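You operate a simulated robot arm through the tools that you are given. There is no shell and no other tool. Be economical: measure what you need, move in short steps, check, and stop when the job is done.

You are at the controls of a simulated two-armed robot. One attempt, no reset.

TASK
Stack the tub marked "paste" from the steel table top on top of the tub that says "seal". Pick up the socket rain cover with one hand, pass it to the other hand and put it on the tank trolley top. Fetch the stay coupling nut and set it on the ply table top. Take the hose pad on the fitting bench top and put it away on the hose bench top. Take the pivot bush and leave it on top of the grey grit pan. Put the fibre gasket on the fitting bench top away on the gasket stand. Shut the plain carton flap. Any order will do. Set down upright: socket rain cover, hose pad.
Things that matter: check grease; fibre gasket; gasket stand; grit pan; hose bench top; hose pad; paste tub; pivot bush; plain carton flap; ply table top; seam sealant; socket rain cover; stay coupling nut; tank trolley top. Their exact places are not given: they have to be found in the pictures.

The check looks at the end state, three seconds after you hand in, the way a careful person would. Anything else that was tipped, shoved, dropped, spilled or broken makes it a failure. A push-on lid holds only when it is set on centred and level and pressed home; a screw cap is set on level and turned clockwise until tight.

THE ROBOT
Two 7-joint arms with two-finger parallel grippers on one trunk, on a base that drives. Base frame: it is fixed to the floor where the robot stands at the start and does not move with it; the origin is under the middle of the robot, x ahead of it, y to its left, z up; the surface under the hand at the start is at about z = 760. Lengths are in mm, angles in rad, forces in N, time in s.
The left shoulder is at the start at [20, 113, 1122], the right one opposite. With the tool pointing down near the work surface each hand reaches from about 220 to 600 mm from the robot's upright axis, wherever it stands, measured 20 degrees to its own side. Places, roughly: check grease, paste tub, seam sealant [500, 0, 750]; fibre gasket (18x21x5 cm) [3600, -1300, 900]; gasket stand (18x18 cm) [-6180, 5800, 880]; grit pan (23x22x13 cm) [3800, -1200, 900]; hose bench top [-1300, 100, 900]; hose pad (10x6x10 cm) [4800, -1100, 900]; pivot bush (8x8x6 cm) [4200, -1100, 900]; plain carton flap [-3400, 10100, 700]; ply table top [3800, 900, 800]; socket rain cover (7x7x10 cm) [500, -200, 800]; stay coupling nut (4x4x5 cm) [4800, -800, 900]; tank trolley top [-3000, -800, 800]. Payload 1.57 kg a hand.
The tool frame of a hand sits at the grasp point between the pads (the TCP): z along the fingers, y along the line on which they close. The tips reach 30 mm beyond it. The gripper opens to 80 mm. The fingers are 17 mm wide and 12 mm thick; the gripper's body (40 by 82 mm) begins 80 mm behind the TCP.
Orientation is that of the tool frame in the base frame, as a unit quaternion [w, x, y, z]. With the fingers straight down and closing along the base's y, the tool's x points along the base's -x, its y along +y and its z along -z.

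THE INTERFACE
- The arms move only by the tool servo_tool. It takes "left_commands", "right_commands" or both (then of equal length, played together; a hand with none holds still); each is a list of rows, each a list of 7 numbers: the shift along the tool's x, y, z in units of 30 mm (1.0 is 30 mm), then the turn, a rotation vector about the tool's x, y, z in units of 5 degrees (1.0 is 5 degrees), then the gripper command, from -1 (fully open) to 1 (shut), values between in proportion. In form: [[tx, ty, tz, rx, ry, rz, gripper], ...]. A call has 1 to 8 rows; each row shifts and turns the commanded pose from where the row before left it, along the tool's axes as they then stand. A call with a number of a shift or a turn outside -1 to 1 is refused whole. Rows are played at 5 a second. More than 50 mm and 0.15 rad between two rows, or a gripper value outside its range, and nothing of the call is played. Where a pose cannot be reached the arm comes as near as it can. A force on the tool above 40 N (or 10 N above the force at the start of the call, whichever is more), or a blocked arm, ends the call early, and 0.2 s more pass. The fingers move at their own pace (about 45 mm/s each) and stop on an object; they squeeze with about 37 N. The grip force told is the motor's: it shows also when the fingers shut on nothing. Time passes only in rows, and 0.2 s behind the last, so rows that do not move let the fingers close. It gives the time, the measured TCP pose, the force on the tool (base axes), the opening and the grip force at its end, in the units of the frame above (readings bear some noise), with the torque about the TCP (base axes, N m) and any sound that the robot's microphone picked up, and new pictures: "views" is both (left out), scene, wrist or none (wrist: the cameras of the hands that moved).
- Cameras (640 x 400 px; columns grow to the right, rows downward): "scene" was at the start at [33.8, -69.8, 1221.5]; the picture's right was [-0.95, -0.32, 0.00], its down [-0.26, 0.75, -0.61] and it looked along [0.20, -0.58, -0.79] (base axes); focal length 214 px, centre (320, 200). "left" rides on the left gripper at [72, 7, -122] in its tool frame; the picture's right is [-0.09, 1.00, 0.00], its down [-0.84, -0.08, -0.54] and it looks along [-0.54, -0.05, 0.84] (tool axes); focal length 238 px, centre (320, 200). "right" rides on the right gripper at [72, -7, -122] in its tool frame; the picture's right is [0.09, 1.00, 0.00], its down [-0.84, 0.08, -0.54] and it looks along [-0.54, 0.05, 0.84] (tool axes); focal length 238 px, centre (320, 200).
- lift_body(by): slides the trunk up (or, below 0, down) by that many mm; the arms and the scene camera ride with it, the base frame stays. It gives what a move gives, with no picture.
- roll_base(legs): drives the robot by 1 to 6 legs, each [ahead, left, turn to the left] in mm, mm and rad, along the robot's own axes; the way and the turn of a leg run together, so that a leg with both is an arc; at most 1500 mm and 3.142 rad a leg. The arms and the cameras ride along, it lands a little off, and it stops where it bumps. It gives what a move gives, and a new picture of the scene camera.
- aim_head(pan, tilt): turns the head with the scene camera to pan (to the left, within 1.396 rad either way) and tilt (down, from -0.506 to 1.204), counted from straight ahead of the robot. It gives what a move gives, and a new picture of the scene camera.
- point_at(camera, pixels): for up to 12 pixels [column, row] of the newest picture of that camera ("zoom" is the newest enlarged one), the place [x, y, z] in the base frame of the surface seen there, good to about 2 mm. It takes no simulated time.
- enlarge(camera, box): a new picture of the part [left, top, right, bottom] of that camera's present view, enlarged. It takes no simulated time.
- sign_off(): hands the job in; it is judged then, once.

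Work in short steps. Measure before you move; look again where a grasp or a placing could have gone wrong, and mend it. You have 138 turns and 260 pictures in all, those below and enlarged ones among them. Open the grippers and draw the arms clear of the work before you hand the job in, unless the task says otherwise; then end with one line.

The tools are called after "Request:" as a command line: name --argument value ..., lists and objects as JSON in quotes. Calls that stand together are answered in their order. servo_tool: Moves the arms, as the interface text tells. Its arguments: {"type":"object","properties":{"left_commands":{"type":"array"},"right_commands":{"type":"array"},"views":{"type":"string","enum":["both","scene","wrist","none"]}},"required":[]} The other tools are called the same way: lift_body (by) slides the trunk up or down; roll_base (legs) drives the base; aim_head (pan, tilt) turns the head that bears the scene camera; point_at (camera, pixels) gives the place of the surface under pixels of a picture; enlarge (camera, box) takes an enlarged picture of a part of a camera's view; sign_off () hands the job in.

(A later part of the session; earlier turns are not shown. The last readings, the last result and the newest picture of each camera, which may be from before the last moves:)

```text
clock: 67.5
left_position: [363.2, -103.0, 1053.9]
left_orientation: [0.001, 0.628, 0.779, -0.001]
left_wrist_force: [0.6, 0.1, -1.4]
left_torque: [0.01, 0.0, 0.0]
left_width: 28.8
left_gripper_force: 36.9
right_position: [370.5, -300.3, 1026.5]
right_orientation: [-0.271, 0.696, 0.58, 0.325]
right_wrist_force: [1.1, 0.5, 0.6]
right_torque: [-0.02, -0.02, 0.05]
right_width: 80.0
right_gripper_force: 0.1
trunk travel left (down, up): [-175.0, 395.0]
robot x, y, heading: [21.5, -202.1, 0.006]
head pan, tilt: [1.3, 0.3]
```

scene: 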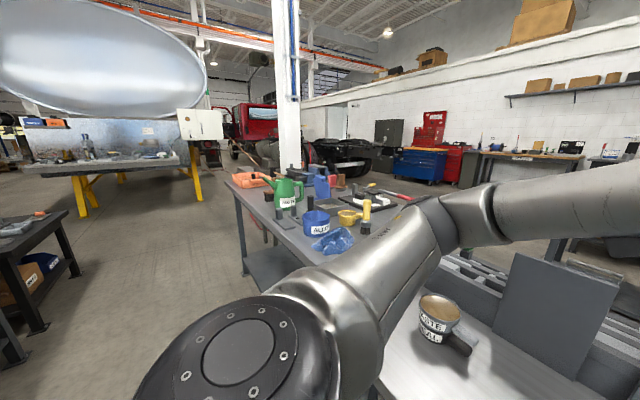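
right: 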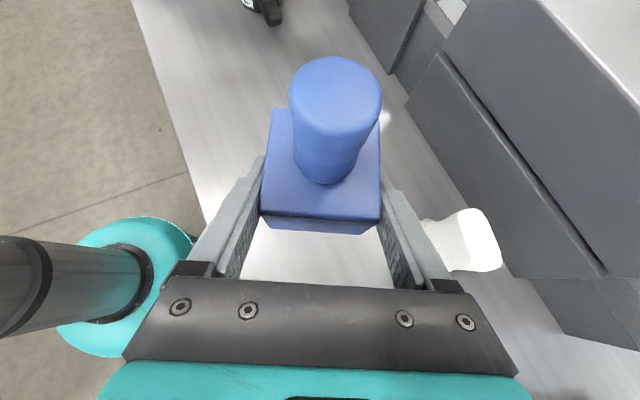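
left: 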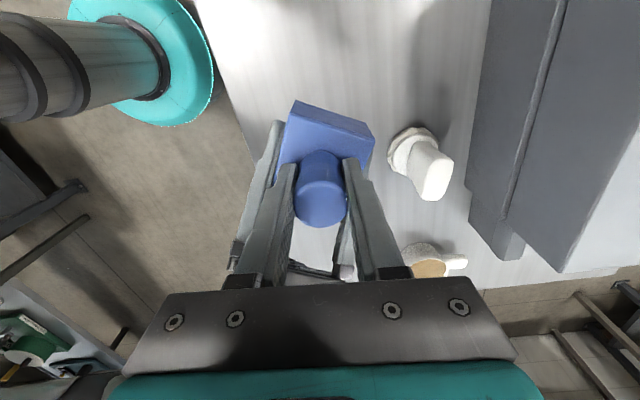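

A cluttered shop; I back up 330 mm and look to the right/back with points measured.

Request:
roll_base --legs '[[-330, 0, 0]]'

Request:
aim_head --pan -1.39 --tilt 0.45

Request:
point_at --camera "scene" --pixels '[[400, 300], [450, 250], [480, 195], [560, 330], [620, 380], [600, 260], [530, 330], [350, 220], [500, 380], [635, 200]]'

```text
clock: 69.6
left_position: [40.7, -104.5, 1054.2]
left_orientation: [0.002, 0.628, 0.779, 0.001]
left_wrist_force: [0.3, -0.4, -1.0]
left_torque: [-0.01, -0.01, -0.01]
left_width: 29.0
left_gripper_force: 37.4
right_position: [46.3, -299.1, 1027.1]
right_orientation: [-0.271, 0.696, 0.58, 0.325]
right_wrist_force: [-0.3, 0.3, -0.1]
right_torque: [0.0, 0.0, -0.02]
right_width: 80.0
right_gripper_force: 0.1
trunk travel left (down, up): [-175.0, 395.0]
robot x, y, heading: [-305.5, -199.5, 0.002]
head pan, tilt: [1.3, 0.3]
```

scene: 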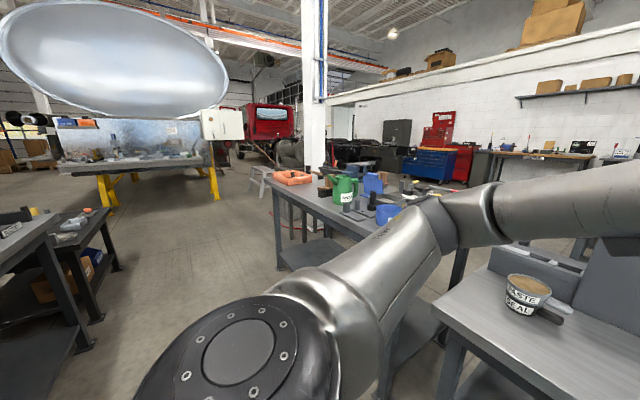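

```text
clock: 72.0
left_position: [41.9, -102.5, 1054.7]
left_orientation: [0.0, 0.628, 0.778, 0.0]
left_wrist_force: [-1.1, 0.5, -0.9]
left_torque: [0.01, -0.01, 0.0]
left_width: 29.1
left_gripper_force: 37.0
right_position: [47.6, -299.1, 1026.4]
right_orientation: [-0.271, 0.696, 0.58, 0.324]
right_wrist_force: [0.9, 0.6, 0.6]
right_torque: [-0.02, 0.0, 0.01]
right_width: 79.8
right_gripper_force: 0.0
trunk travel left (down, up): [-175.0, 395.0]
robot x, y, heading: [-306.5, -201.7, -0.002]
head pan, tilt: [-1.389, 0.45]
```

scene: 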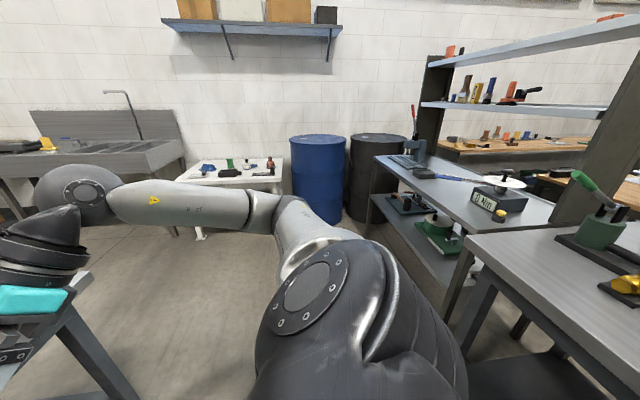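

```text
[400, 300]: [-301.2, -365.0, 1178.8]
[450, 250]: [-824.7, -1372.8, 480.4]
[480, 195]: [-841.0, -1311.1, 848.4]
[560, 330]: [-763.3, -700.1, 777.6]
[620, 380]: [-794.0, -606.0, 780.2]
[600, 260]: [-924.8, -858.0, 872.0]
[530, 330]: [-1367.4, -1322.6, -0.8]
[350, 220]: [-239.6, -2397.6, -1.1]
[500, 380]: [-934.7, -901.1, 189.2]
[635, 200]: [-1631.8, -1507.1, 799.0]
```

A table lies behind-right (edge near x≈-790). I turn left 1.57 to view the other direction.

Request:
roll_base --legs '[[0, 0, 1.57]]'

Request:
aim_head --pan 1.2 --tilt 0.45

```text
clock: 76.2
left_position: [-399.6, 141.8, 1054.6]
left_orientation: [0.0, -0.102, 0.995, 0.001]
left_wrist_force: [0.0, -0.3, -0.8]
left_torque: [-0.02, 0.0, 0.01]
left_width: 28.7
left_gripper_force: 36.9
right_position: [-203.1, 147.9, 1026.5]
right_orientation: [-0.42, 0.087, 0.902, 0.041]
right_wrist_force: [-0.2, -1.2, -0.2]
right_torque: [0.0, 0.01, 0.01]
right_width: 79.9
right_gripper_force: 0.1
trunk travel left (down, up): [-175.0, 395.0]
robot x, y, heading: [-306.5, -202.8, 1.56]
head pan, tilt: [-1.389, 0.45]
```

scene: 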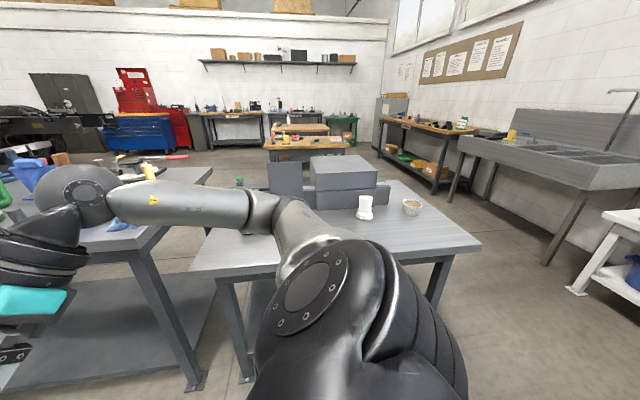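

```text
clock: 78.5
left_position: [-399.7, 142.9, 1054.7]
left_orientation: [0.0, -0.102, 0.995, -0.001]
left_wrist_force: [-0.1, 0.7, -1.2]
left_torque: [0.0, 0.03, 0.0]
left_width: 29.0
left_gripper_force: 36.9
right_position: [-203.0, 148.3, 1026.4]
right_orientation: [-0.42, 0.087, 0.902, 0.041]
right_wrist_force: [-0.2, -0.2, 0.8]
right_torque: [0.04, 0.01, -0.02]
right_width: 80.0
right_gripper_force: 0.1
trunk travel left (down, up): [-175.0, 395.0]
robot x, y, heading: [-304.1, -203.7, 1.56]
head pan, tilt: [1.201, 0.45]
```

scene: 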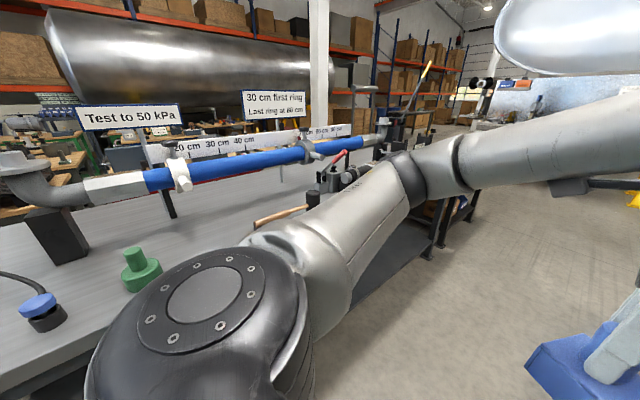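

The hose bench lies to the left (west). I measure its edge and the open floor, to plan a way around it toward the trolley.

Request:
point_at --camera "scene" --pixels '[[60, 390], [160, 310], [430, 255], [470, 200], [540, 170], [480, 240], [600, 260], [390, 300], [200, 200], [130, 50], [520, 140], [330, 180]]'

Request:
aim_head --pan 1.39 --tilt 0.05

```text
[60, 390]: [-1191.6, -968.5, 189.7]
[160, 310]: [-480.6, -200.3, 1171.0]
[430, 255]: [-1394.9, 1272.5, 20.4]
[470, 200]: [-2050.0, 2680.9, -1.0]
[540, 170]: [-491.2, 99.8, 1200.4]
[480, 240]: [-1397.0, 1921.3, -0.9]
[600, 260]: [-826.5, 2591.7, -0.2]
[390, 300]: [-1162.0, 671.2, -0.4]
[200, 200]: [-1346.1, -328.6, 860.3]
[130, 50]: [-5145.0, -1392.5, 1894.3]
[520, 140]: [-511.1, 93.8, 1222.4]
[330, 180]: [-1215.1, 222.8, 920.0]
```

```text
clock: 79.4
left_position: [-400.1, 142.4, 1054.5]
left_orientation: [-0.001, -0.1, 0.995, -0.001]
left_wrist_force: [0.0, -0.8, -0.2]
left_torque: [0.01, 0.0, 0.01]
left_width: 28.7
left_gripper_force: 37.1
right_position: [-202.1, 146.9, 1027.6]
right_orientation: [-0.42, 0.087, 0.902, 0.04]
right_wrist_force: [0.2, 1.1, -0.1]
right_torque: [-0.01, 0.0, -0.01]
right_width: 79.8
right_gripper_force: 0.2
trunk travel left (down, up): [-175.0, 395.0]
robot x, y, heading: [-302.4, -199.3, 1.564]
head pan, tilt: [1.389, 0.051]
```

scene: 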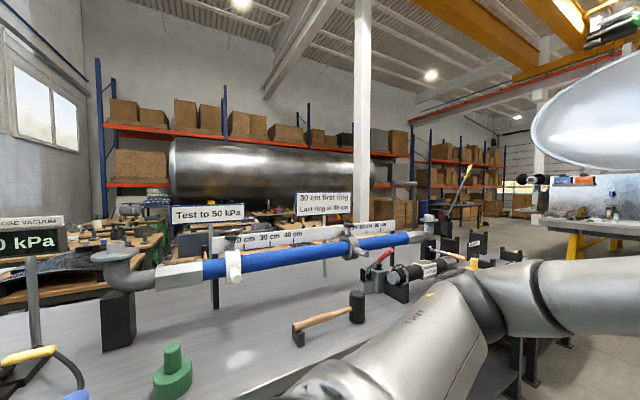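

The bench ends near y≈1300. I drive north along the free aisle to about (-650,1900) and turn to face west.

Request:
roll_base --legs '[[1000, 250, 0], [1150, 100, 0], [0, 0, 1.57]]'

Request:
aim_head --pan 0.5 --tilt 0.3

```text
clock: 93.9
left_position: [-989.1, 1823.4, 1054.6]
left_orientation: [0.0, 0.774, -0.633, 0.0]
left_wrist_force: [-0.6, -0.6, -1.5]
left_torque: [-0.02, 0.0, -0.02]
left_width: 28.7
left_gripper_force: 37.1
right_position: [-993.8, 2020.7, 1027.3]
right_orientation: [-0.326, -0.576, 0.7, -0.269]
right_wrist_force: [0.2, -0.3, -0.1]
right_torque: [0.01, -0.01, -0.03]
right_width: 80.0
right_gripper_force: 0.1
trunk travel left (down, up): [-175.0, 395.0]
robot x, y, heading: [-643.0, 1915.3, 3.127]
head pan, tilt: [1.389, 0.051]
```

scene: 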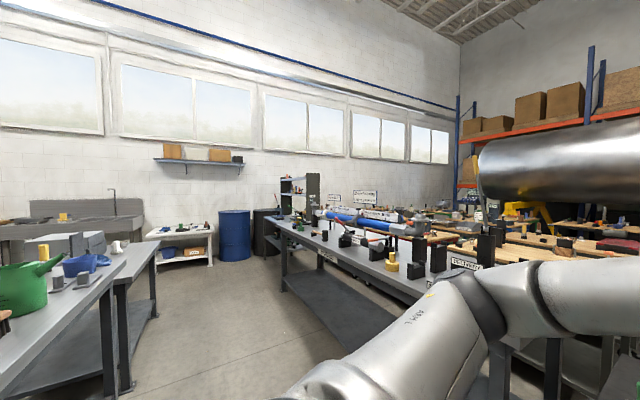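

```text
clock: 95.1
left_position: [-987.9, 1824.1, 1054.2]
left_orientation: [0.0, 0.774, -0.633, 0.001]
left_wrist_force: [-0.8, 0.9, -0.5]
left_torque: [-0.01, 0.0, -0.01]
left_width: 28.8
left_gripper_force: 37.0
right_position: [-992.6, 2019.8, 1028.4]
right_orientation: [-0.326, -0.576, 0.7, -0.269]
right_wrist_force: [-0.2, 0.1, 0.3]
right_torque: [0.01, -0.01, 0.02]
right_width: 79.9
right_gripper_force: 0.0
trunk travel left (down, up): [-175.0, 395.0]
robot x, y, heading: [-642.8, 1915.4, 3.131]
head pan, tilt: [0.499, 0.3]
```

scene: 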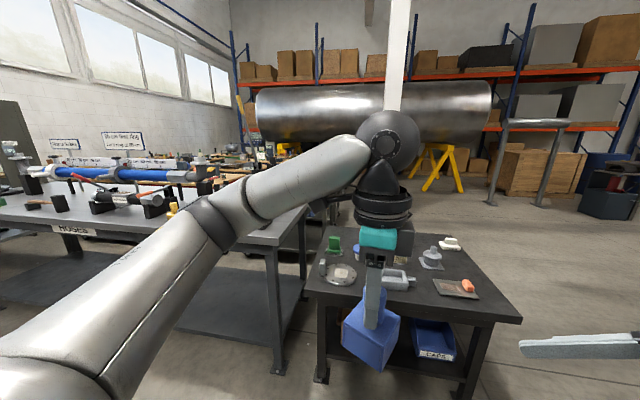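

A dark table is ahead. I measure its corners and the floor beyond, and the features toward the trolley's place.

Request:
point_at --camera "scene" --pixels '[[310, 288], [520, 318], [462, 232], [330, 225], [270, 150], [440, 190], [490, 205], [280, 370], [470, 390], [600, 250], [215, 175], [260, 160]]'

Request:
enlarge --camera "scene" --box '[180, 100, 360, 220]'

```text
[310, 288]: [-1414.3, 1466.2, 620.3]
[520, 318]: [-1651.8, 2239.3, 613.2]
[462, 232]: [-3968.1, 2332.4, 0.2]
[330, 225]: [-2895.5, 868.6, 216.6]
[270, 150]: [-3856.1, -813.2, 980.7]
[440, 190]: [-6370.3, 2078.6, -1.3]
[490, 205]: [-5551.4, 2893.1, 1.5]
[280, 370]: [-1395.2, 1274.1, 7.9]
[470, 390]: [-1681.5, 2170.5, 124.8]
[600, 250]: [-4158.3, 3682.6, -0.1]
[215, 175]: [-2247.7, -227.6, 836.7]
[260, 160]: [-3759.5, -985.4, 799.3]
```

```text
3.33 times, centred on (270, 160) of scene
```

zoom: 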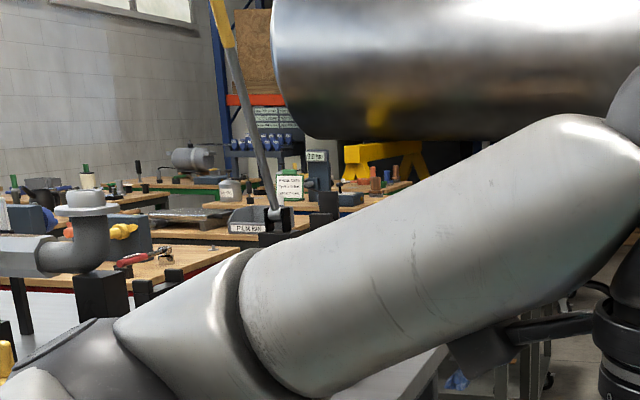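

I go round the dark table on its north side to about (-2650,2800), then turn south to look.

Request:
roll_base --legs '[[500, -950, 0], [1500, 0, 0], [0, 0, 1.3]]'

Request:
aim_head --pan 0.3 --tilt 0.3

```text
clock: 106.2
left_position: [-2789.1, 2823.4, 1055.4]
left_orientation: [0.0, 0.768, -0.64, -0.002]
left_wrist_force: [-0.5, 0.1, -0.6]
left_torque: [-0.02, 0.0, 0.04]
left_width: 28.9
left_gripper_force: 37.0
right_position: [-2787.1, 3022.1, 1020.2]
right_orientation: [-0.319, -0.565, 0.713, -0.266]
right_wrist_force: [0.2, 0.2, -0.5]
right_torque: [-0.01, -0.02, 0.01]
right_width: 79.8
right_gripper_force: 0.0
trunk travel left (down, up): [-175.0, 395.0]
robot x, y, heading: [-2448.9, 2918.8, 3.113]
head pan, tilt: [0.499, 0.3]
stopped in leg 2: the robot was blocked; the commanded pose is now the measured one
```

scene: 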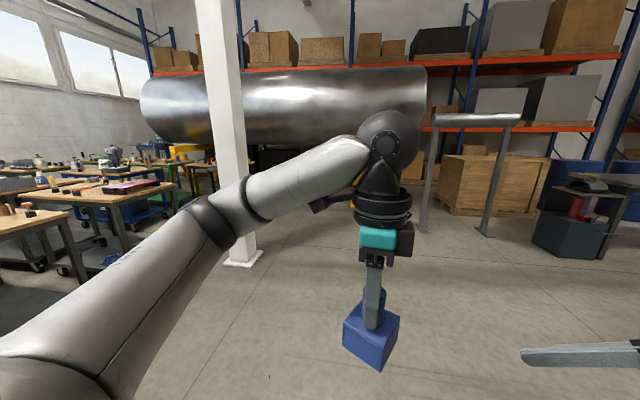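

```text
clock: 107.0
left_position: [-2788.0, 2823.2, 1055.4]
left_orientation: [0.001, 0.768, -0.64, -0.002]
left_wrist_force: [0.2, -1.0, -0.9]
left_torque: [-0.03, -0.01, 0.0]
left_width: 28.8
left_gripper_force: 37.2
right_position: [-2786.7, 3024.2, 1019.9]
right_orientation: [-0.318, -0.565, 0.713, -0.266]
right_wrist_force: [-0.1, 1.0, 0.5]
right_torque: [-0.02, 0.02, 0.04]
right_width: 80.2
right_gripper_force: 0.1
trunk travel left (down, up): [-175.0, 395.0]
robot x, y, heading: [-2445.4, 2913.8, 3.108]
head pan, tilt: [0.3, 0.3]
```

scene: 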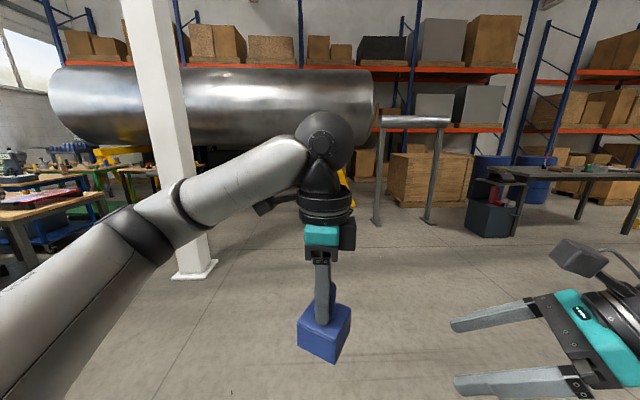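

It was blocked by something unseen. I look to the right and down.

Request:
aim_head --pan -1.2 --tilt 0.5

Request:
aim_head --pan 1.2 --tilt 0.5

```text
clock: 108.5
left_position: [-2787.7, 2824.2, 1055.2]
left_orientation: [0.001, 0.768, -0.64, -0.002]
left_wrist_force: [0.4, -0.5, -1.1]
left_torque: [0.0, 0.01, -0.02]
left_width: 28.8
left_gripper_force: 37.0
right_position: [-2786.1, 3023.2, 1019.7]
right_orientation: [-0.321, -0.565, 0.712, -0.267]
right_wrist_force: [0.0, 0.5, -0.3]
right_torque: [-0.01, 0.0, 0.03]
right_width: 80.3
right_gripper_force: 0.0
trunk travel left (down, up): [-175.0, 395.0]
robot x, y, heading: [-2445.4, 2912.3, 3.114]
head pan, tilt: [-1.201, 0.499]
```

scene: 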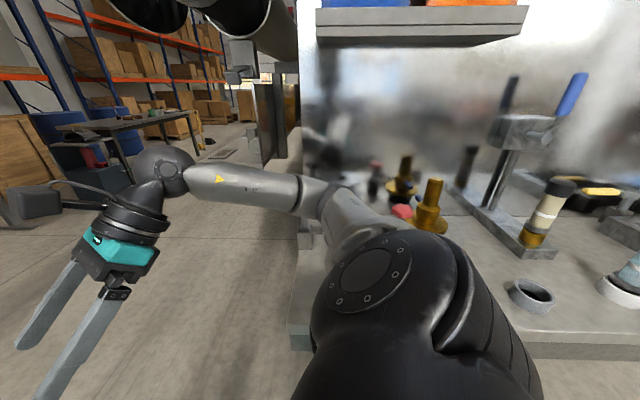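

```text
clock: 110.8
left_position: [-2787.8, 2824.8, 1055.3]
left_orientation: [0.0, 0.768, -0.64, -0.002]
left_wrist_force: [0.3, 0.4, -0.1]
left_torque: [0.0, -0.01, 0.03]
left_width: 28.9
left_gripper_force: 36.7
right_position: [-2786.9, 3023.9, 1019.6]
right_orientation: [-0.32, -0.565, 0.713, -0.266]
right_wrist_force: [-0.2, 0.1, 0.5]
right_torque: [-0.01, 0.0, 0.01]
right_width: 79.8
right_gripper_force: 0.1
trunk travel left (down, up): [-175.0, 395.0]
robot x, y, heading: [-2443.3, 2914.2, 3.112]
head pan, tilt: [1.201, 0.499]
```

scene: 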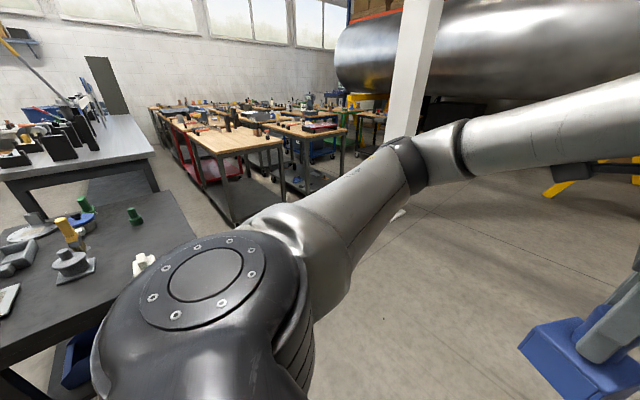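

The right elbow touched a big wash table to the north. I measure the dark table, column and wooden trolleys to pass safely.

Request:
point_at --camera "scene" --pixels '[[120, 330], [190, 235], [130, 200], [215, 155], [280, 140], [230, 220], [305, 195], [385, 150], [420, 190], [350, 110], [190, 190], [60, 330]]'

Request:
enlarge --camera "scene" --box '[130, 80, 400, 240]'

Request:
roll_base --legs '[[0, 120, 0]]'

```text
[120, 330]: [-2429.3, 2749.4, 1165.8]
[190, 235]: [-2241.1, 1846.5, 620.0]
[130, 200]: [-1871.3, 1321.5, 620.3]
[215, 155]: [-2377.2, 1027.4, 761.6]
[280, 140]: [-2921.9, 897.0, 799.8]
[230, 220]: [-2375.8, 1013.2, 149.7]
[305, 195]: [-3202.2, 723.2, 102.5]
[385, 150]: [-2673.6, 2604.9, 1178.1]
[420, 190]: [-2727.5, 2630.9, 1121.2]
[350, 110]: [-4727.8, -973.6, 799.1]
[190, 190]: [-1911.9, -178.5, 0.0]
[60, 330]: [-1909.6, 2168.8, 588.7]
```

```text
2.37 times, centred on (265, 160) of scene
```

zoom: 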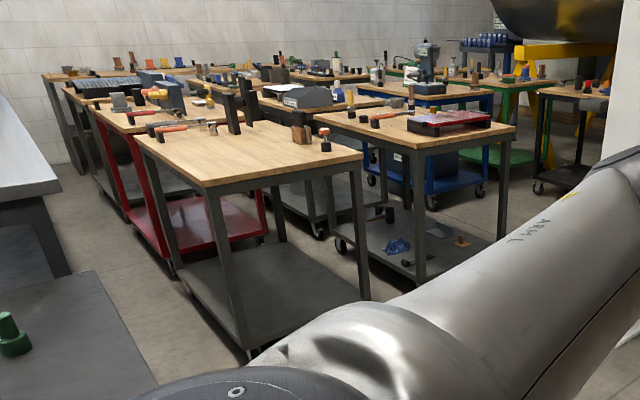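

```text
clock: 112.0
left_position: [-2796.1, 2707.8, 1054.1]
left_orientation: [0.0, 0.769, -0.639, 0.0]
left_wrist_force: [0.6, 0.2, -1.0]
left_torque: [-0.01, 0.01, 0.0]
left_width: 28.8
left_gripper_force: 36.7
right_position: [-2794.6, 2906.7, 1018.8]
right_orientation: [-0.318, -0.566, 0.711, -0.269]
right_wrist_force: [0.5, -0.6, -0.3]
right_torque: [0.01, 0.03, 0.03]
right_width: 80.2
right_gripper_force: 0.1
trunk travel left (down, up): [-175.0, 395.0]
robot x, y, heading: [-2448.8, 2795.4, 3.115]
head pan, tilt: [1.201, 0.499]
```

scene: 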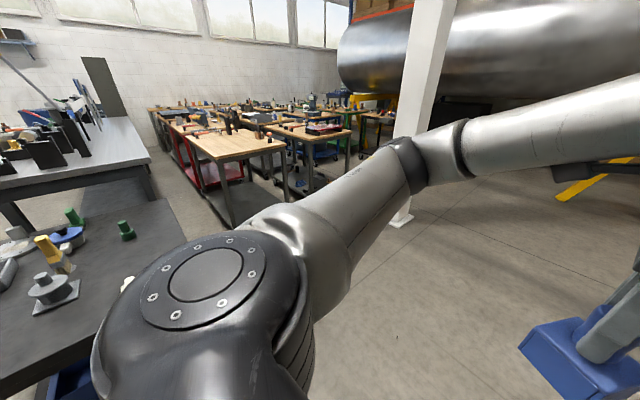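

I move 250 ahead, turn to face south and raise the trunk for an overview of the trolleys.

Request:
roll_base --legs '[[250, 100, 0], [0, 0, 1.57]]'

Request:
lift_body --by 350

Request:
aim_head --pan 0 --tilt 0.45

Request:
enlarge --camera "scene" --box '[150, 60, 490, 270]'

```text
clock: 117.7
left_position: [-2614.1, 2358.6, 1054.2]
left_orientation: [0.0, 0.996, 0.09, 0.0]
left_wrist_force: [-0.3, -0.4, 0.2]
left_torque: [0.02, 0.02, 0.0]
left_width: 28.9
left_gripper_force: 37.0
right_position: [-2814.4, 2358.3, 1019.4]
right_orientation: [0.036, 0.902, -0.106, 0.416]
right_wrist_force: [0.5, 0.2, 0.6]
right_torque: [-0.04, -0.02, 0.01]
right_width: 80.0
right_gripper_force: 0.0
trunk travel left (down, up): [-175.0, 395.0]
robot x, y, heading: [-2699.2, 2707.6, -1.601]
head pan, tilt: [1.201, 0.499]
```

scene: 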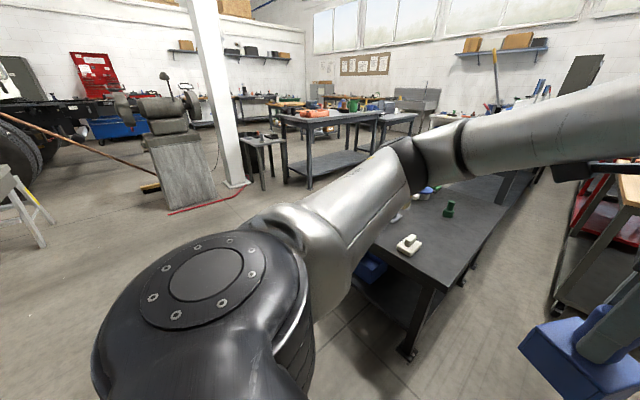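

```text
clock: 121.1
left_position: [-2614.6, 2358.9, 1405.0]
left_orientation: [0.0, 0.996, 0.089, 0.002]
left_wrist_force: [-0.1, 0.3, -1.7]
left_torque: [-0.01, 0.0, 0.01]
left_width: 28.9
left_gripper_force: 36.9
right_position: [-2814.0, 2358.9, 1368.6]
right_orientation: [0.036, 0.903, -0.106, 0.416]
right_wrist_force: [0.5, 0.2, 0.1]
right_torque: [-0.01, 0.03, -0.01]
right_width: 80.2
right_gripper_force: 0.1
trunk travel left (down, up): [-525.0, 45.0]
robot x, y, heading: [-2700.4, 2706.8, -1.603]
head pan, tilt: [1.201, 0.499]
```

```text
clock: 122.5
left_position: [-2615.7, 2357.7, 1403.6]
left_orientation: [0.0, 0.996, 0.09, 0.001]
left_wrist_force: [-0.2, 0.4, -1.2]
left_torque: [-0.02, -0.05, -0.02]
left_width: 29.0
left_gripper_force: 37.3
right_position: [-2814.9, 2359.1, 1368.7]
right_orientation: [0.036, 0.903, -0.105, 0.415]
right_wrist_force: [-0.2, 0.2, 0.4]
right_torque: [0.04, -0.03, -0.03]
right_width: 79.9
right_gripper_force: 0.1
trunk travel left (down, up): [-525.0, 45.0]
robot x, y, heading: [-2698.6, 2708.1, -1.598]
head pan, tilt: [0.0, 0.45]
```

scene: 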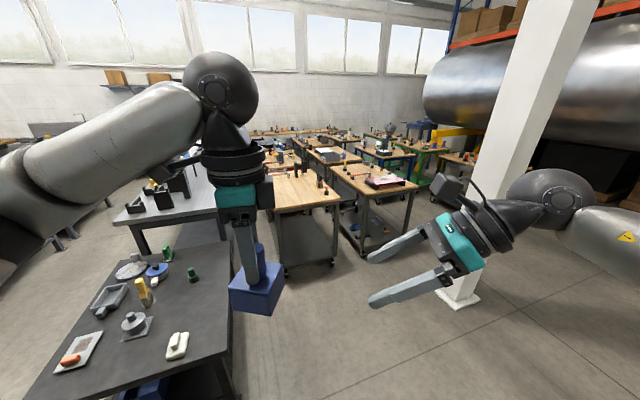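

```text
1.88 times, centred on (320, 165) of scene
```

zoom: 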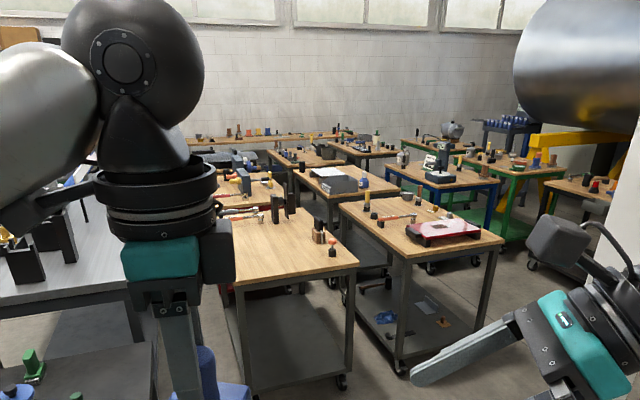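

I measure which trolley top lies at about (-3000,-800).

Request:
point_at --camera "zoom" --pixels '[[270, 250], [400, 215], [345, 195], [330, 172], [420, 172], [475, 160], [300, 160], [380, 150], [500, 160], [600, 188], [420, 140], [240, 210]]'

```text
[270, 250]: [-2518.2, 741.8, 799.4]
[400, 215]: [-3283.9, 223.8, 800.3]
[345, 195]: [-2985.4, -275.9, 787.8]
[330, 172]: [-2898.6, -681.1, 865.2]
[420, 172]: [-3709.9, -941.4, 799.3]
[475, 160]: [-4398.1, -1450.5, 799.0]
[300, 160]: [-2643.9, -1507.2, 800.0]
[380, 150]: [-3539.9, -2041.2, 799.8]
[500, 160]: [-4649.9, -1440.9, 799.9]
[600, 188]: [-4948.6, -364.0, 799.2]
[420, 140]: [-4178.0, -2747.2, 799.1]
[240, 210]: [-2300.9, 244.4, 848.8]
```

I zoom further on the trolley group to map edges and find a way in.

Request:
enlarge --camera "scene" --box '[255, 115, 415, 215]'

Request:
point_at --camera "zoom" --pixels '[[340, 350], [420, 260], [640, 295], [260, 200], [330, 215], [305, 195], [350, 160], [400, 240], [410, 215], [500, 175], [480, 320], [420, 330]]'

```text
4.00 times, centred on (335, 165) of scene
```

zoom: 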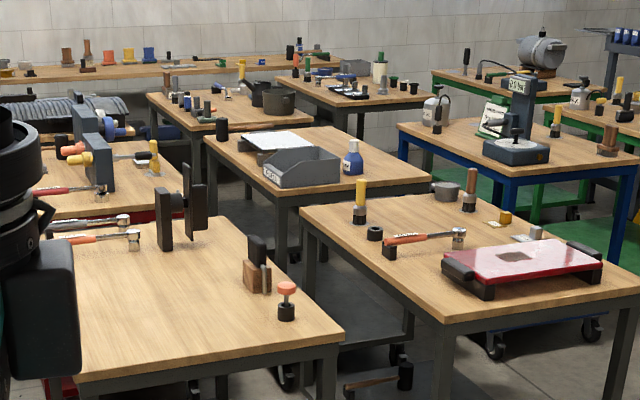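

```text
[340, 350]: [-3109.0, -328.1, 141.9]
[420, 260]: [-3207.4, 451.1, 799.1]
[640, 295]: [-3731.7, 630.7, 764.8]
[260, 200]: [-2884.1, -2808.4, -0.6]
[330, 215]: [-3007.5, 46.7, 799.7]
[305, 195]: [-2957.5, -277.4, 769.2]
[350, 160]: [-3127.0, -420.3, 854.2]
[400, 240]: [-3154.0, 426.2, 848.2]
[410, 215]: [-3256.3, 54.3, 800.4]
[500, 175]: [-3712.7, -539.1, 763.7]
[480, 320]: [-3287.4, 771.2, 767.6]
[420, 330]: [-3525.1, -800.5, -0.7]
```

Request:
point_at --camera "zoom" --pixels '[[287, 194], [429, 181], [207, 136], [325, 130], [303, 210], [447, 316], [500, 200], [241, 224], [341, 336], [399, 126], [524, 176], [149, 96]]'

Request:
enlarge --camera "scene" --box '[295, 145, 345, 175]'

```text
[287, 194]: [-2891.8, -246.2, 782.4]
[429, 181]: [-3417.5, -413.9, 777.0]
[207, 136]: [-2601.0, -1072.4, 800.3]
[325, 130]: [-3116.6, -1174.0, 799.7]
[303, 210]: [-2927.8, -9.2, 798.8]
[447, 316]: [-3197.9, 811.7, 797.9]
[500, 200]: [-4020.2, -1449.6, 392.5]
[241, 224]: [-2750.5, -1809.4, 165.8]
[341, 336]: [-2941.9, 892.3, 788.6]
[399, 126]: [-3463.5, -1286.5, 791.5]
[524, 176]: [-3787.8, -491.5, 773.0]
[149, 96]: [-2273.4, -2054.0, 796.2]
```

```text
12.80 times, centred on (320, 160) of scene
```

zoom: 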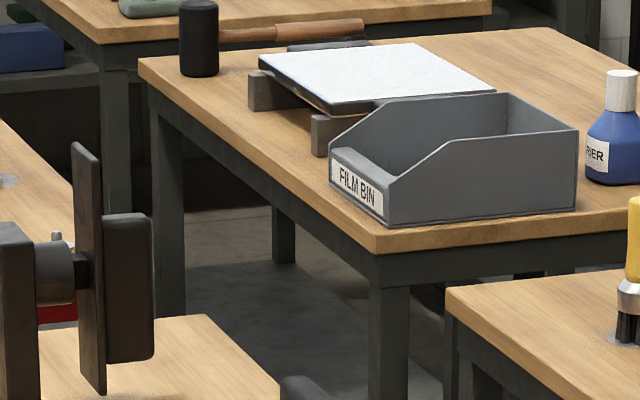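

The trolley at (-3007,-727) is the middle one (corners (-2891,-246), (-3417,-414), (-3117,-1174), (-2601,-1072)). I check the west approach: column base, floor between.

Request:
point_at --camera "scene" --pixels '[[460, 297], [478, 292], [440, 285], [425, 215], [420, 235], [410, 205], [425, 190], [370, 250], [480, 240], [415, 180], [500, 380], [445, 175]]'

Request:
enlarge --camera "scene" --box '[370, 130, 480, 240]'

```text
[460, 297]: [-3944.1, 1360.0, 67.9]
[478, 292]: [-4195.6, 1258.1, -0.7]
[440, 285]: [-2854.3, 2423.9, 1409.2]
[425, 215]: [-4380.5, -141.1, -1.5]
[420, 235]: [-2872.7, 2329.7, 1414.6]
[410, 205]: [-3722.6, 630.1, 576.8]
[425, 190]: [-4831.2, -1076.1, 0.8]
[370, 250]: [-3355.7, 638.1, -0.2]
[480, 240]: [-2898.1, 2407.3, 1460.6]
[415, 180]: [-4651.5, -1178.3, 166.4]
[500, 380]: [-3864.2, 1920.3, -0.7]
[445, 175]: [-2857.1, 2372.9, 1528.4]
```

```text
3.64 times, centred on (425, 185) of scene
```

zoom: 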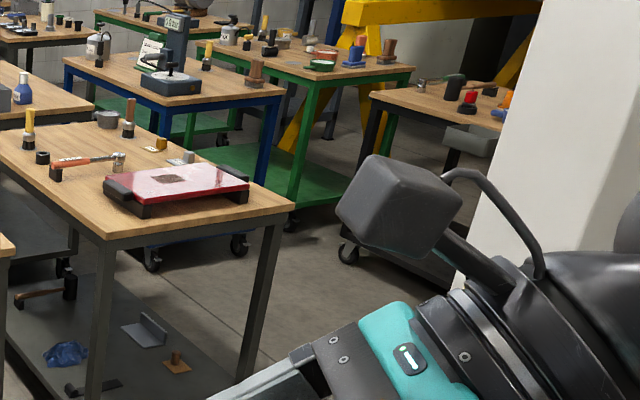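

West of G2 is open; the column stands at (-3944,1360). I pass it on the west side, keeping heading south, to about (-4550,500).

Request:
point_at --camera "zoom" --pixels '[[372, 96], [410, 78], [490, 128], [350, 250], [292, 210], [412, 72], [240, 50], [280, 95], [235, 250], [292, 228]]'

Request:
roll_base --legs '[[404, -925, 0], [404, -925, 0], [1100, 0, 0]]'

```text
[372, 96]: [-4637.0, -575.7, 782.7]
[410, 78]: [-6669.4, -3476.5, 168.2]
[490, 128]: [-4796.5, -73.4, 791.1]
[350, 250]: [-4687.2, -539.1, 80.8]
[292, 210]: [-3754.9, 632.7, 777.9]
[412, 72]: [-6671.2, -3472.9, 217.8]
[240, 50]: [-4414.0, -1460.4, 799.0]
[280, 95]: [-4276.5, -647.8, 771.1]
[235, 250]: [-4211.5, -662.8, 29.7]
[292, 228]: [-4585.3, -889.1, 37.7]
```

```text
clock: 137.8
left_position: [-4482.9, 526.7, 1403.8]
left_orientation: [-0.001, 0.994, 0.106, 0.001]
left_wrist_force: [-1.2, -0.3, -0.5]
left_torque: [0.03, 0.01, -0.02]
left_width: 28.8
left_gripper_force: 36.7
right_position: [-4682.8, 521.3, 1368.7]
right_orientation: [0.029, 0.904, -0.091, 0.417]
right_wrist_force: [0.1, 0.3, 0.0]
right_torque: [0.02, -0.01, 0.0]
right_width: 80.0
right_gripper_force: 0.0
trunk travel left (down, up): [-525.0, 45.0]
robot x, y, heading: [-4584.9, 872.8, -1.564]
head pan, tilt: [0.0, 0.45]
```

scene: 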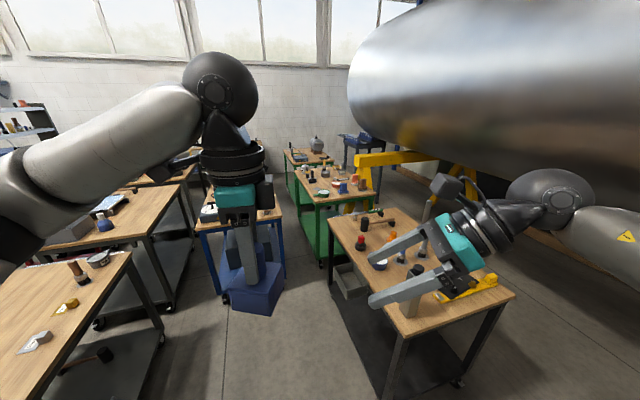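

Now the group is visible from the west. I measure M's west edge, blue's east edge, and gaps.

Request:
enlarge --camera "scene" --box '[0, 160, 300, 350]'

Request:
point_at --camera "scene" --pixels '[[130, 255], [162, 350], [148, 238], [192, 180], [197, 224], [282, 214], [170, 300], [212, 300], [328, 218], [400, 330], [105, 325], [190, 260]]'

```text
2.11 times, centred on (150, 255) of scene
```

zoom: 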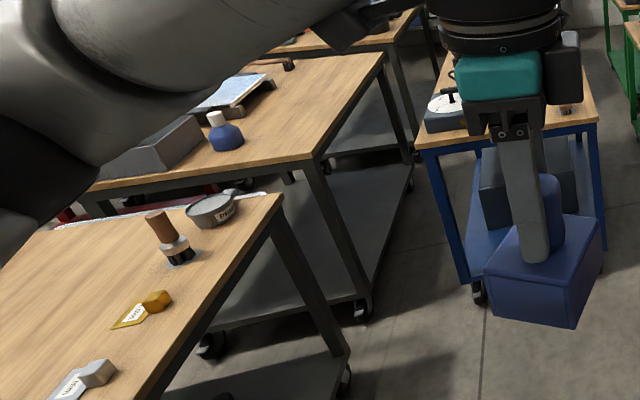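

```text
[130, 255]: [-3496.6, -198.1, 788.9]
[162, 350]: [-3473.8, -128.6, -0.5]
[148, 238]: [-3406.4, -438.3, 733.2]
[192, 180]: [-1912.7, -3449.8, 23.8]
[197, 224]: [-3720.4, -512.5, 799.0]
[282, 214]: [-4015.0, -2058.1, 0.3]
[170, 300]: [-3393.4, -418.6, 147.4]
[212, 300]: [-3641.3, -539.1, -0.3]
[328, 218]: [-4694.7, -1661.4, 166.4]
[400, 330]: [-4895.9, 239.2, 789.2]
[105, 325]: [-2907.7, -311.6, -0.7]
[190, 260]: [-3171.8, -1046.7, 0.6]
```

M's north-west corner is (-3410,-430) and there's an open pocket north-west of it. I drive to about (-3840,-110) and turn so the left hand can reach over M's corner area; then look.

Request:
point_at --camera "zoom" --pixels '[[320, 110], [350, 80], [290, 150], [225, 140], [340, 130], [300, 90]]'

Request:
roll_base --legs '[[973, 742, 0], [0, 0, 0.5]]'

Request:
aim_head --pan 0.2 --tilt 0.9

```text
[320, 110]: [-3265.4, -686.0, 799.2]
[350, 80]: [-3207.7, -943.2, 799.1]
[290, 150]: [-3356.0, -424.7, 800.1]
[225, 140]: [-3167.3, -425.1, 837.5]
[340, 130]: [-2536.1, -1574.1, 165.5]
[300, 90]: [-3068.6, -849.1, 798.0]
```

```text
clock: 145.4
left_position: [-3577.7, -362.8, 1403.8]
left_orientation: [0.0, 0.935, 0.354, 0.001]
left_wrist_force: [-0.3, 0.1, -2.0]
left_torque: [-0.01, 0.01, 0.02]
left_width: 29.1
left_gripper_force: 37.4
right_position: [-3749.4, -465.8, 1369.5]
right_orientation: [-0.077, 0.898, 0.141, 0.411]
right_wrist_force: [0.6, -0.1, -0.5]
right_torque: [-0.01, 0.02, -0.04]
right_width: 80.2
right_gripper_force: 0.1
trunk travel left (down, up): [-525.0, 45.0]
robot x, y, heading: [-3831.2, -113.1, -1.054]
head pan, tilt: [0.0, 0.45]
```

scene: 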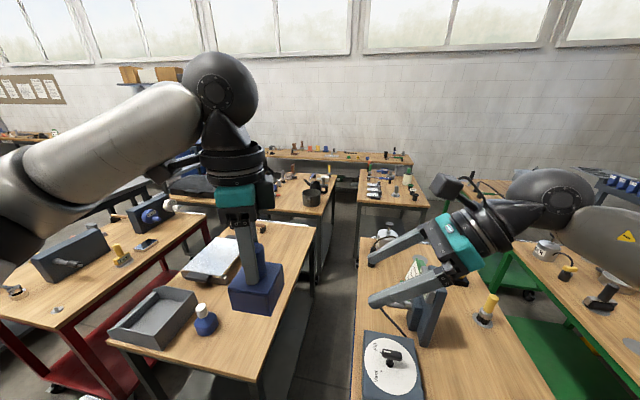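

```text
clock: 146.3
left_position: [-3576.5, -362.9, 1403.9]
left_orientation: [0.0, 0.935, 0.354, 0.0]
left_wrist_force: [-0.6, -0.6, -0.6]
left_torque: [0.01, 0.01, 0.03]
left_width: 29.1
left_gripper_force: 36.7
right_position: [-3749.1, -465.7, 1369.1]
right_orientation: [-0.078, 0.898, 0.141, 0.41]
right_wrist_force: [0.5, -0.6, -0.1]
right_torque: [0.0, 0.02, -0.03]
right_width: 80.1
right_gripper_force: 0.2
trunk travel left (down, up): [-525.0, 45.0]
robot x, y, heading: [-3832.8, -112.8, -1.062]
head pan, tilt: [0.201, 0.901]
```

scene: 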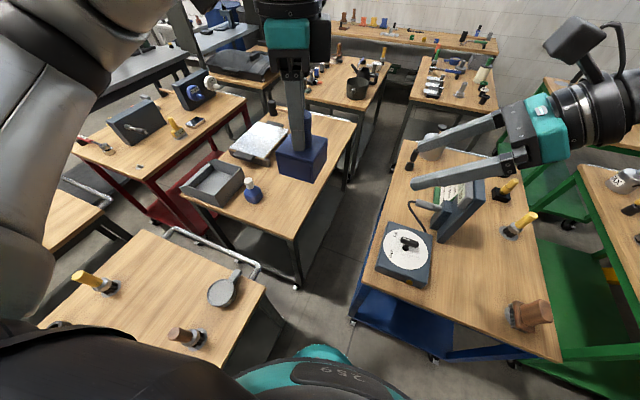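

A good overview. I measure candidate spots on the trolley's west side.

Request:
point_at --camera "scene" --pixels '[[290, 232], [285, 210], [300, 195], [315, 185], [325, 160], [253, 195], [262, 285], [390, 285], [330, 300], [350, 345], [352, 322], [315, 260]]'

```text
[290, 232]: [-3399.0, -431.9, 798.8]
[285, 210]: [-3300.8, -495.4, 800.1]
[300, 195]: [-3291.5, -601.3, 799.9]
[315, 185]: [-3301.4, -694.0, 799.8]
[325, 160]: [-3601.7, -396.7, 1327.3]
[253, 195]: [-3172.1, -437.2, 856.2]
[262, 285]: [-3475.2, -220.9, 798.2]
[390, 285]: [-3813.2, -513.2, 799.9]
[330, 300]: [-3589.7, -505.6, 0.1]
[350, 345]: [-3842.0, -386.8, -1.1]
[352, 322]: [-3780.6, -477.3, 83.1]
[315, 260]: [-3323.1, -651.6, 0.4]
```

I check the base's own extent (teal at (320,350)) before creeping closer.

Request:
point_at --camera "scene" --pixels '[[325, 348], [345, 352], [300, 352], [270, 370], [250, 375], [290, 356]]'

Request:
aim_head --pan 0.0 --tilt 1.2

```text
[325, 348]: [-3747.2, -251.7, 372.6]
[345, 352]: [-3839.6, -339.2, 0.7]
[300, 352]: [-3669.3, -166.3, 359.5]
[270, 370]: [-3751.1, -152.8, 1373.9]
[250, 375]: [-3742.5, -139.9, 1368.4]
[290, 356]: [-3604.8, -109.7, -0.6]
```

```text
clock: 147.1
left_position: [-3576.5, -364.3, 1405.1]
left_orientation: [-0.001, 0.935, 0.355, 0.001]
left_wrist_force: [-0.6, -0.6, -0.1]
left_torque: [0.0, 0.02, 0.02]
left_width: 29.1
left_gripper_force: 37.0
right_position: [-3749.1, -465.1, 1368.9]
right_orientation: [-0.077, 0.898, 0.141, 0.41]
right_wrist_force: [0.4, -0.2, 0.1]
right_torque: [0.0, -0.02, 0.01]
right_width: 80.1
right_gripper_force: 0.1
trunk travel left (down, up): [-525.0, 45.0]
robot x, y, heading: [-3832.5, -110.1, -1.058]
head pan, tilt: [0.0, 1.201]
```

scene: 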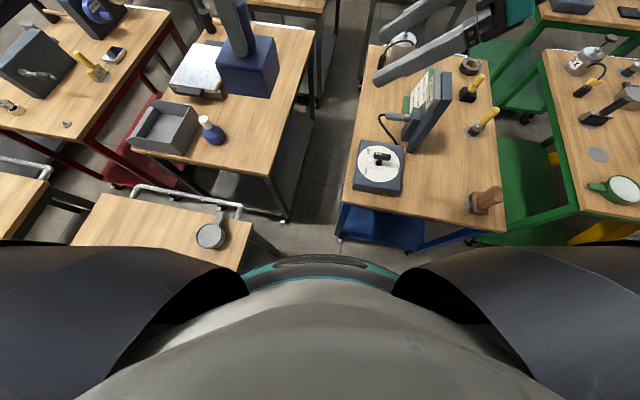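

The base shell is about 170–220 mm in radius, so there is room. I creep 130 ahead and turn a little.

Request:
roll_base --legs '[[130, 0, 0], [0, 0, 0.1]]'

Request:
lift_body --by -230

Request:
aim_head --pan 0.3 --tilt 0.95

```text
clock: 148.9
left_position: [-3491.0, -450.1, 1404.6]
left_orientation: [0.0, 0.917, 0.4, 0.001]
left_wrist_force: [0.3, -0.2, -1.5]
left_torque: [-0.01, -0.02, -0.02]
left_width: 29.0
left_gripper_force: 36.8
right_position: [-3649.9, -567.4, 1368.6]
right_orientation: [-0.098, 0.889, 0.185, 0.406]
right_wrist_force: [1.2, 0.9, -1.0]
right_torque: [-0.01, 0.03, 0.01]
right_width: 79.9
right_gripper_force: 0.0
trunk travel left (down, up): [-525.0, 45.0]
robot x, y, heading: [-3768.9, -225.1, -0.958]
head pan, tilt: [0.0, 1.201]
```

scene: 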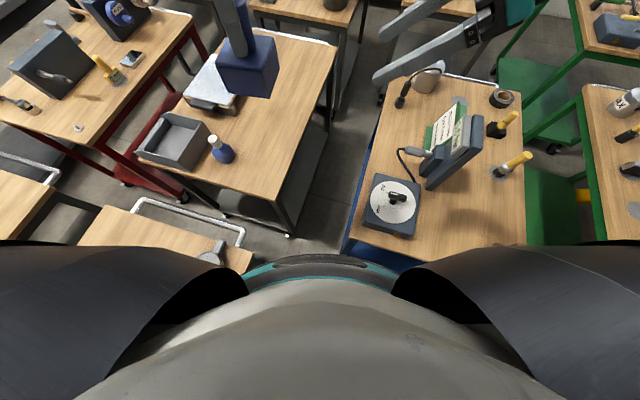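

```text
clock: 151.3
left_position: [-3491.6, -449.0, 1173.6]
left_orientation: [0.0, 0.916, 0.401, 0.001]
left_wrist_force: [0.1, 0.5, -0.6]
left_torque: [0.04, -0.02, -0.02]
left_width: 29.1
left_gripper_force: 37.4
right_position: [-3650.3, -568.2, 1139.5]
right_orientation: [-0.097, 0.89, 0.185, 0.406]
right_wrist_force: [0.7, -0.3, 0.3]
right_torque: [-0.01, -0.02, 0.0]
right_width: 79.9
right_gripper_force: 0.0
trunk travel left (down, up): [-295.0, 275.0]
robot x, y, heading: [-3769.1, -223.4, -0.955]
head pan, tilt: [0.0, 1.201]
```

```text
clock: 152.2
left_position: [-3490.8, -449.4, 1173.9]
left_orientation: [0.0, 0.916, 0.401, 0.0]
left_wrist_force: [0.2, -0.3, -0.6]
left_torque: [0.01, -0.02, 0.0]
left_width: 28.9
left_gripper_force: 36.6
right_position: [-3650.2, -568.4, 1139.3]
right_orientation: [-0.097, 0.89, 0.185, 0.406]
right_wrist_force: [-1.0, -0.4, -0.7]
right_torque: [-0.01, 0.01, 0.03]
right_width: 79.8
right_gripper_force: 0.1
trunk travel left (down, up): [-295.0, 275.0]
robot x, y, heading: [-3766.6, -221.1, -0.961]
head pan, tilt: [0.3, 0.949]
```

scene: 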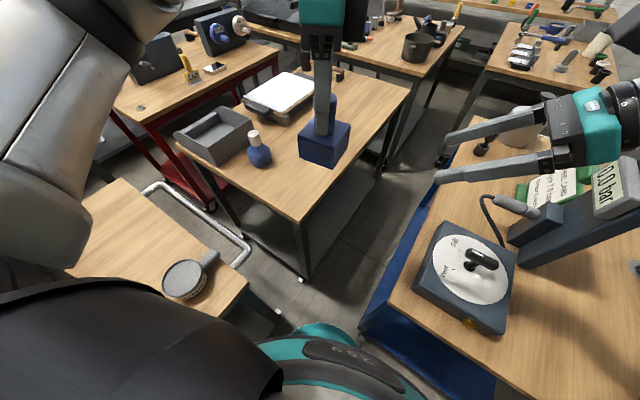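

I point at the target area on the trolley and move the left hand over about (-3325,-525) while lowering.

Request:
point_at --camera "scene" --pixels '[[300, 218], [295, 195], [310, 190], [285, 180], [340, 175], [260, 160], [278, 120]]'

Request:
servo_tool --left_commands '[[0.27, 0.826, 0.4, 0, 0, 0, 1], [0.27, 0.826, 0.4, 0, 0, 0, 1], [0.27, 0.826, 0.4, 0, 0, 0, 1], [0.27, 0.826, 0.4, 0, 0, 0, 1], [0.27, 0.826, 0.4, 0, 0, 0, 1], [0.27, 0.826, 0.4, 0, 0, 0, 1], [0.27, 0.826, 0.4, 0, 0, 0, 1]]'

```text
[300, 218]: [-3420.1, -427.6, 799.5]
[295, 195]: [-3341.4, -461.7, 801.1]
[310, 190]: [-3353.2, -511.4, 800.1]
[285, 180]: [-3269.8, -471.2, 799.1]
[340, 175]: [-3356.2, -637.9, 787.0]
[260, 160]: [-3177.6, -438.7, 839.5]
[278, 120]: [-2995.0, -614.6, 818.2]
```

```text
clock: 153.8
left_position: [-3323.4, -526.6, 1089.6]
left_orientation: [-0.001, 0.917, 0.399, 0.0]
left_wrist_force: [1.0, -0.9, 0.4]
left_torque: [0.02, 0.0, 0.01]
left_width: 29.1
left_gripper_force: 36.6
right_position: [-3651.6, -568.8, 1138.4]
right_orientation: [-0.097, 0.89, 0.185, 0.406]
right_wrist_force: [0.2, 0.0, -0.4]
right_torque: [0.0, 0.01, 0.0]
right_width: 80.0
right_gripper_force: 0.1
trunk travel left (down, up): [-295.0, 275.0]
robot x, y, heading: [-3768.3, -220.8, -0.959]
head pan, tilt: [0.3, 0.949]
```

scene: 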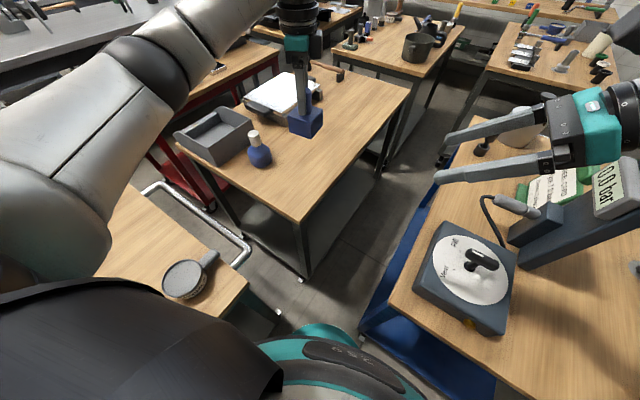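
left: 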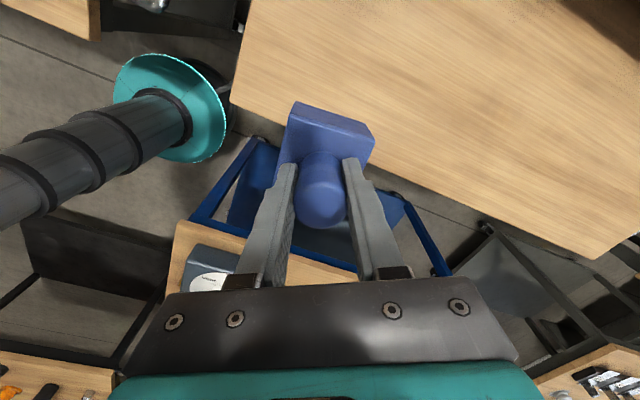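

I shift 35 mm further inward from the edge and descend to just above the surface.

Request:
servo_tool --left_commands '[[0.52, 0.25, 0.5, 0, 0, 0, 1], [0.52, 0.25, 0.5, 0, 0, 0, 1], [0, 0, 0.9, 0, 0, 0, 1], [0, 0, 0.9, 0, 0, 0, 1], [0, 0, 0.9, 0, 0, 0, 1], [0, 0, 0.9, 0, 0, 0, 1], [0, 0, 0.9, 0, 0, 0, 1], [0, 0, 0.7, 0, 0, 0, 1]]'

Request:
enlarge --camera "scene" --box '[220, 90, 380, 220]'

```text
clock: 155.6
left_position: [-3293.2, -512.5, 904.9]
left_orientation: [0.0, 0.916, 0.4, 0.001]
left_wrist_force: [-0.5, -0.7, -1.6]
left_torque: [-0.02, 0.0, 0.01]
left_width: 28.9
left_gripper_force: 36.7
right_position: [-3651.6, -567.8, 1138.4]
right_orientation: [-0.097, 0.89, 0.185, 0.406]
right_wrist_force: [0.5, 0.7, 0.5]
right_torque: [0.01, 0.01, 0.0]
right_width: 79.8
right_gripper_force: 0.1
trunk travel left (down, up): [-295.0, 275.0]
robot x, y, heading: [-3768.7, -223.2, -0.958]
head pan, tilt: [0.3, 0.949]
```

scene: 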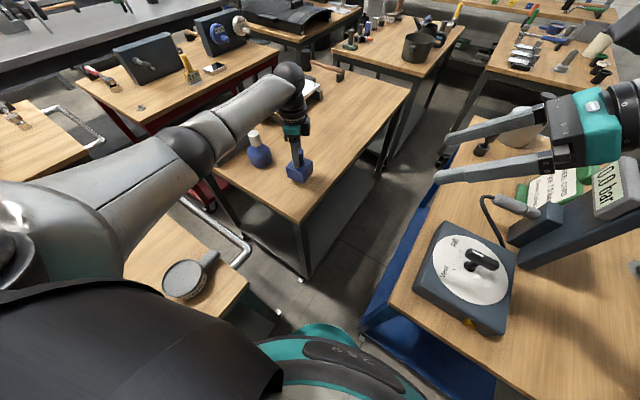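
left: 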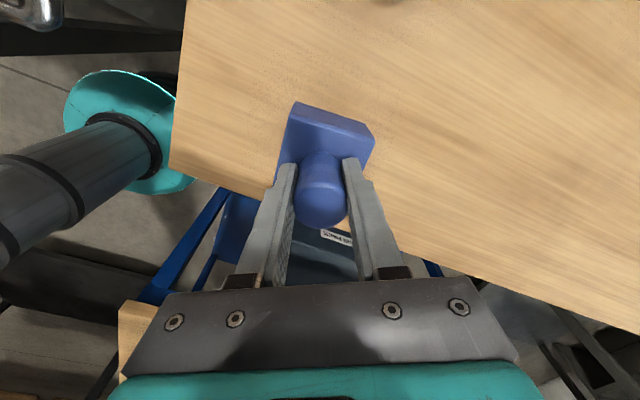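

```text
3.08 times, centred on (300, 155) of scene
```

zoom: 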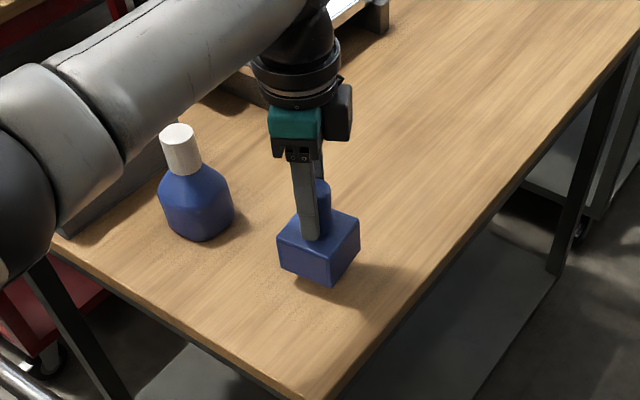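

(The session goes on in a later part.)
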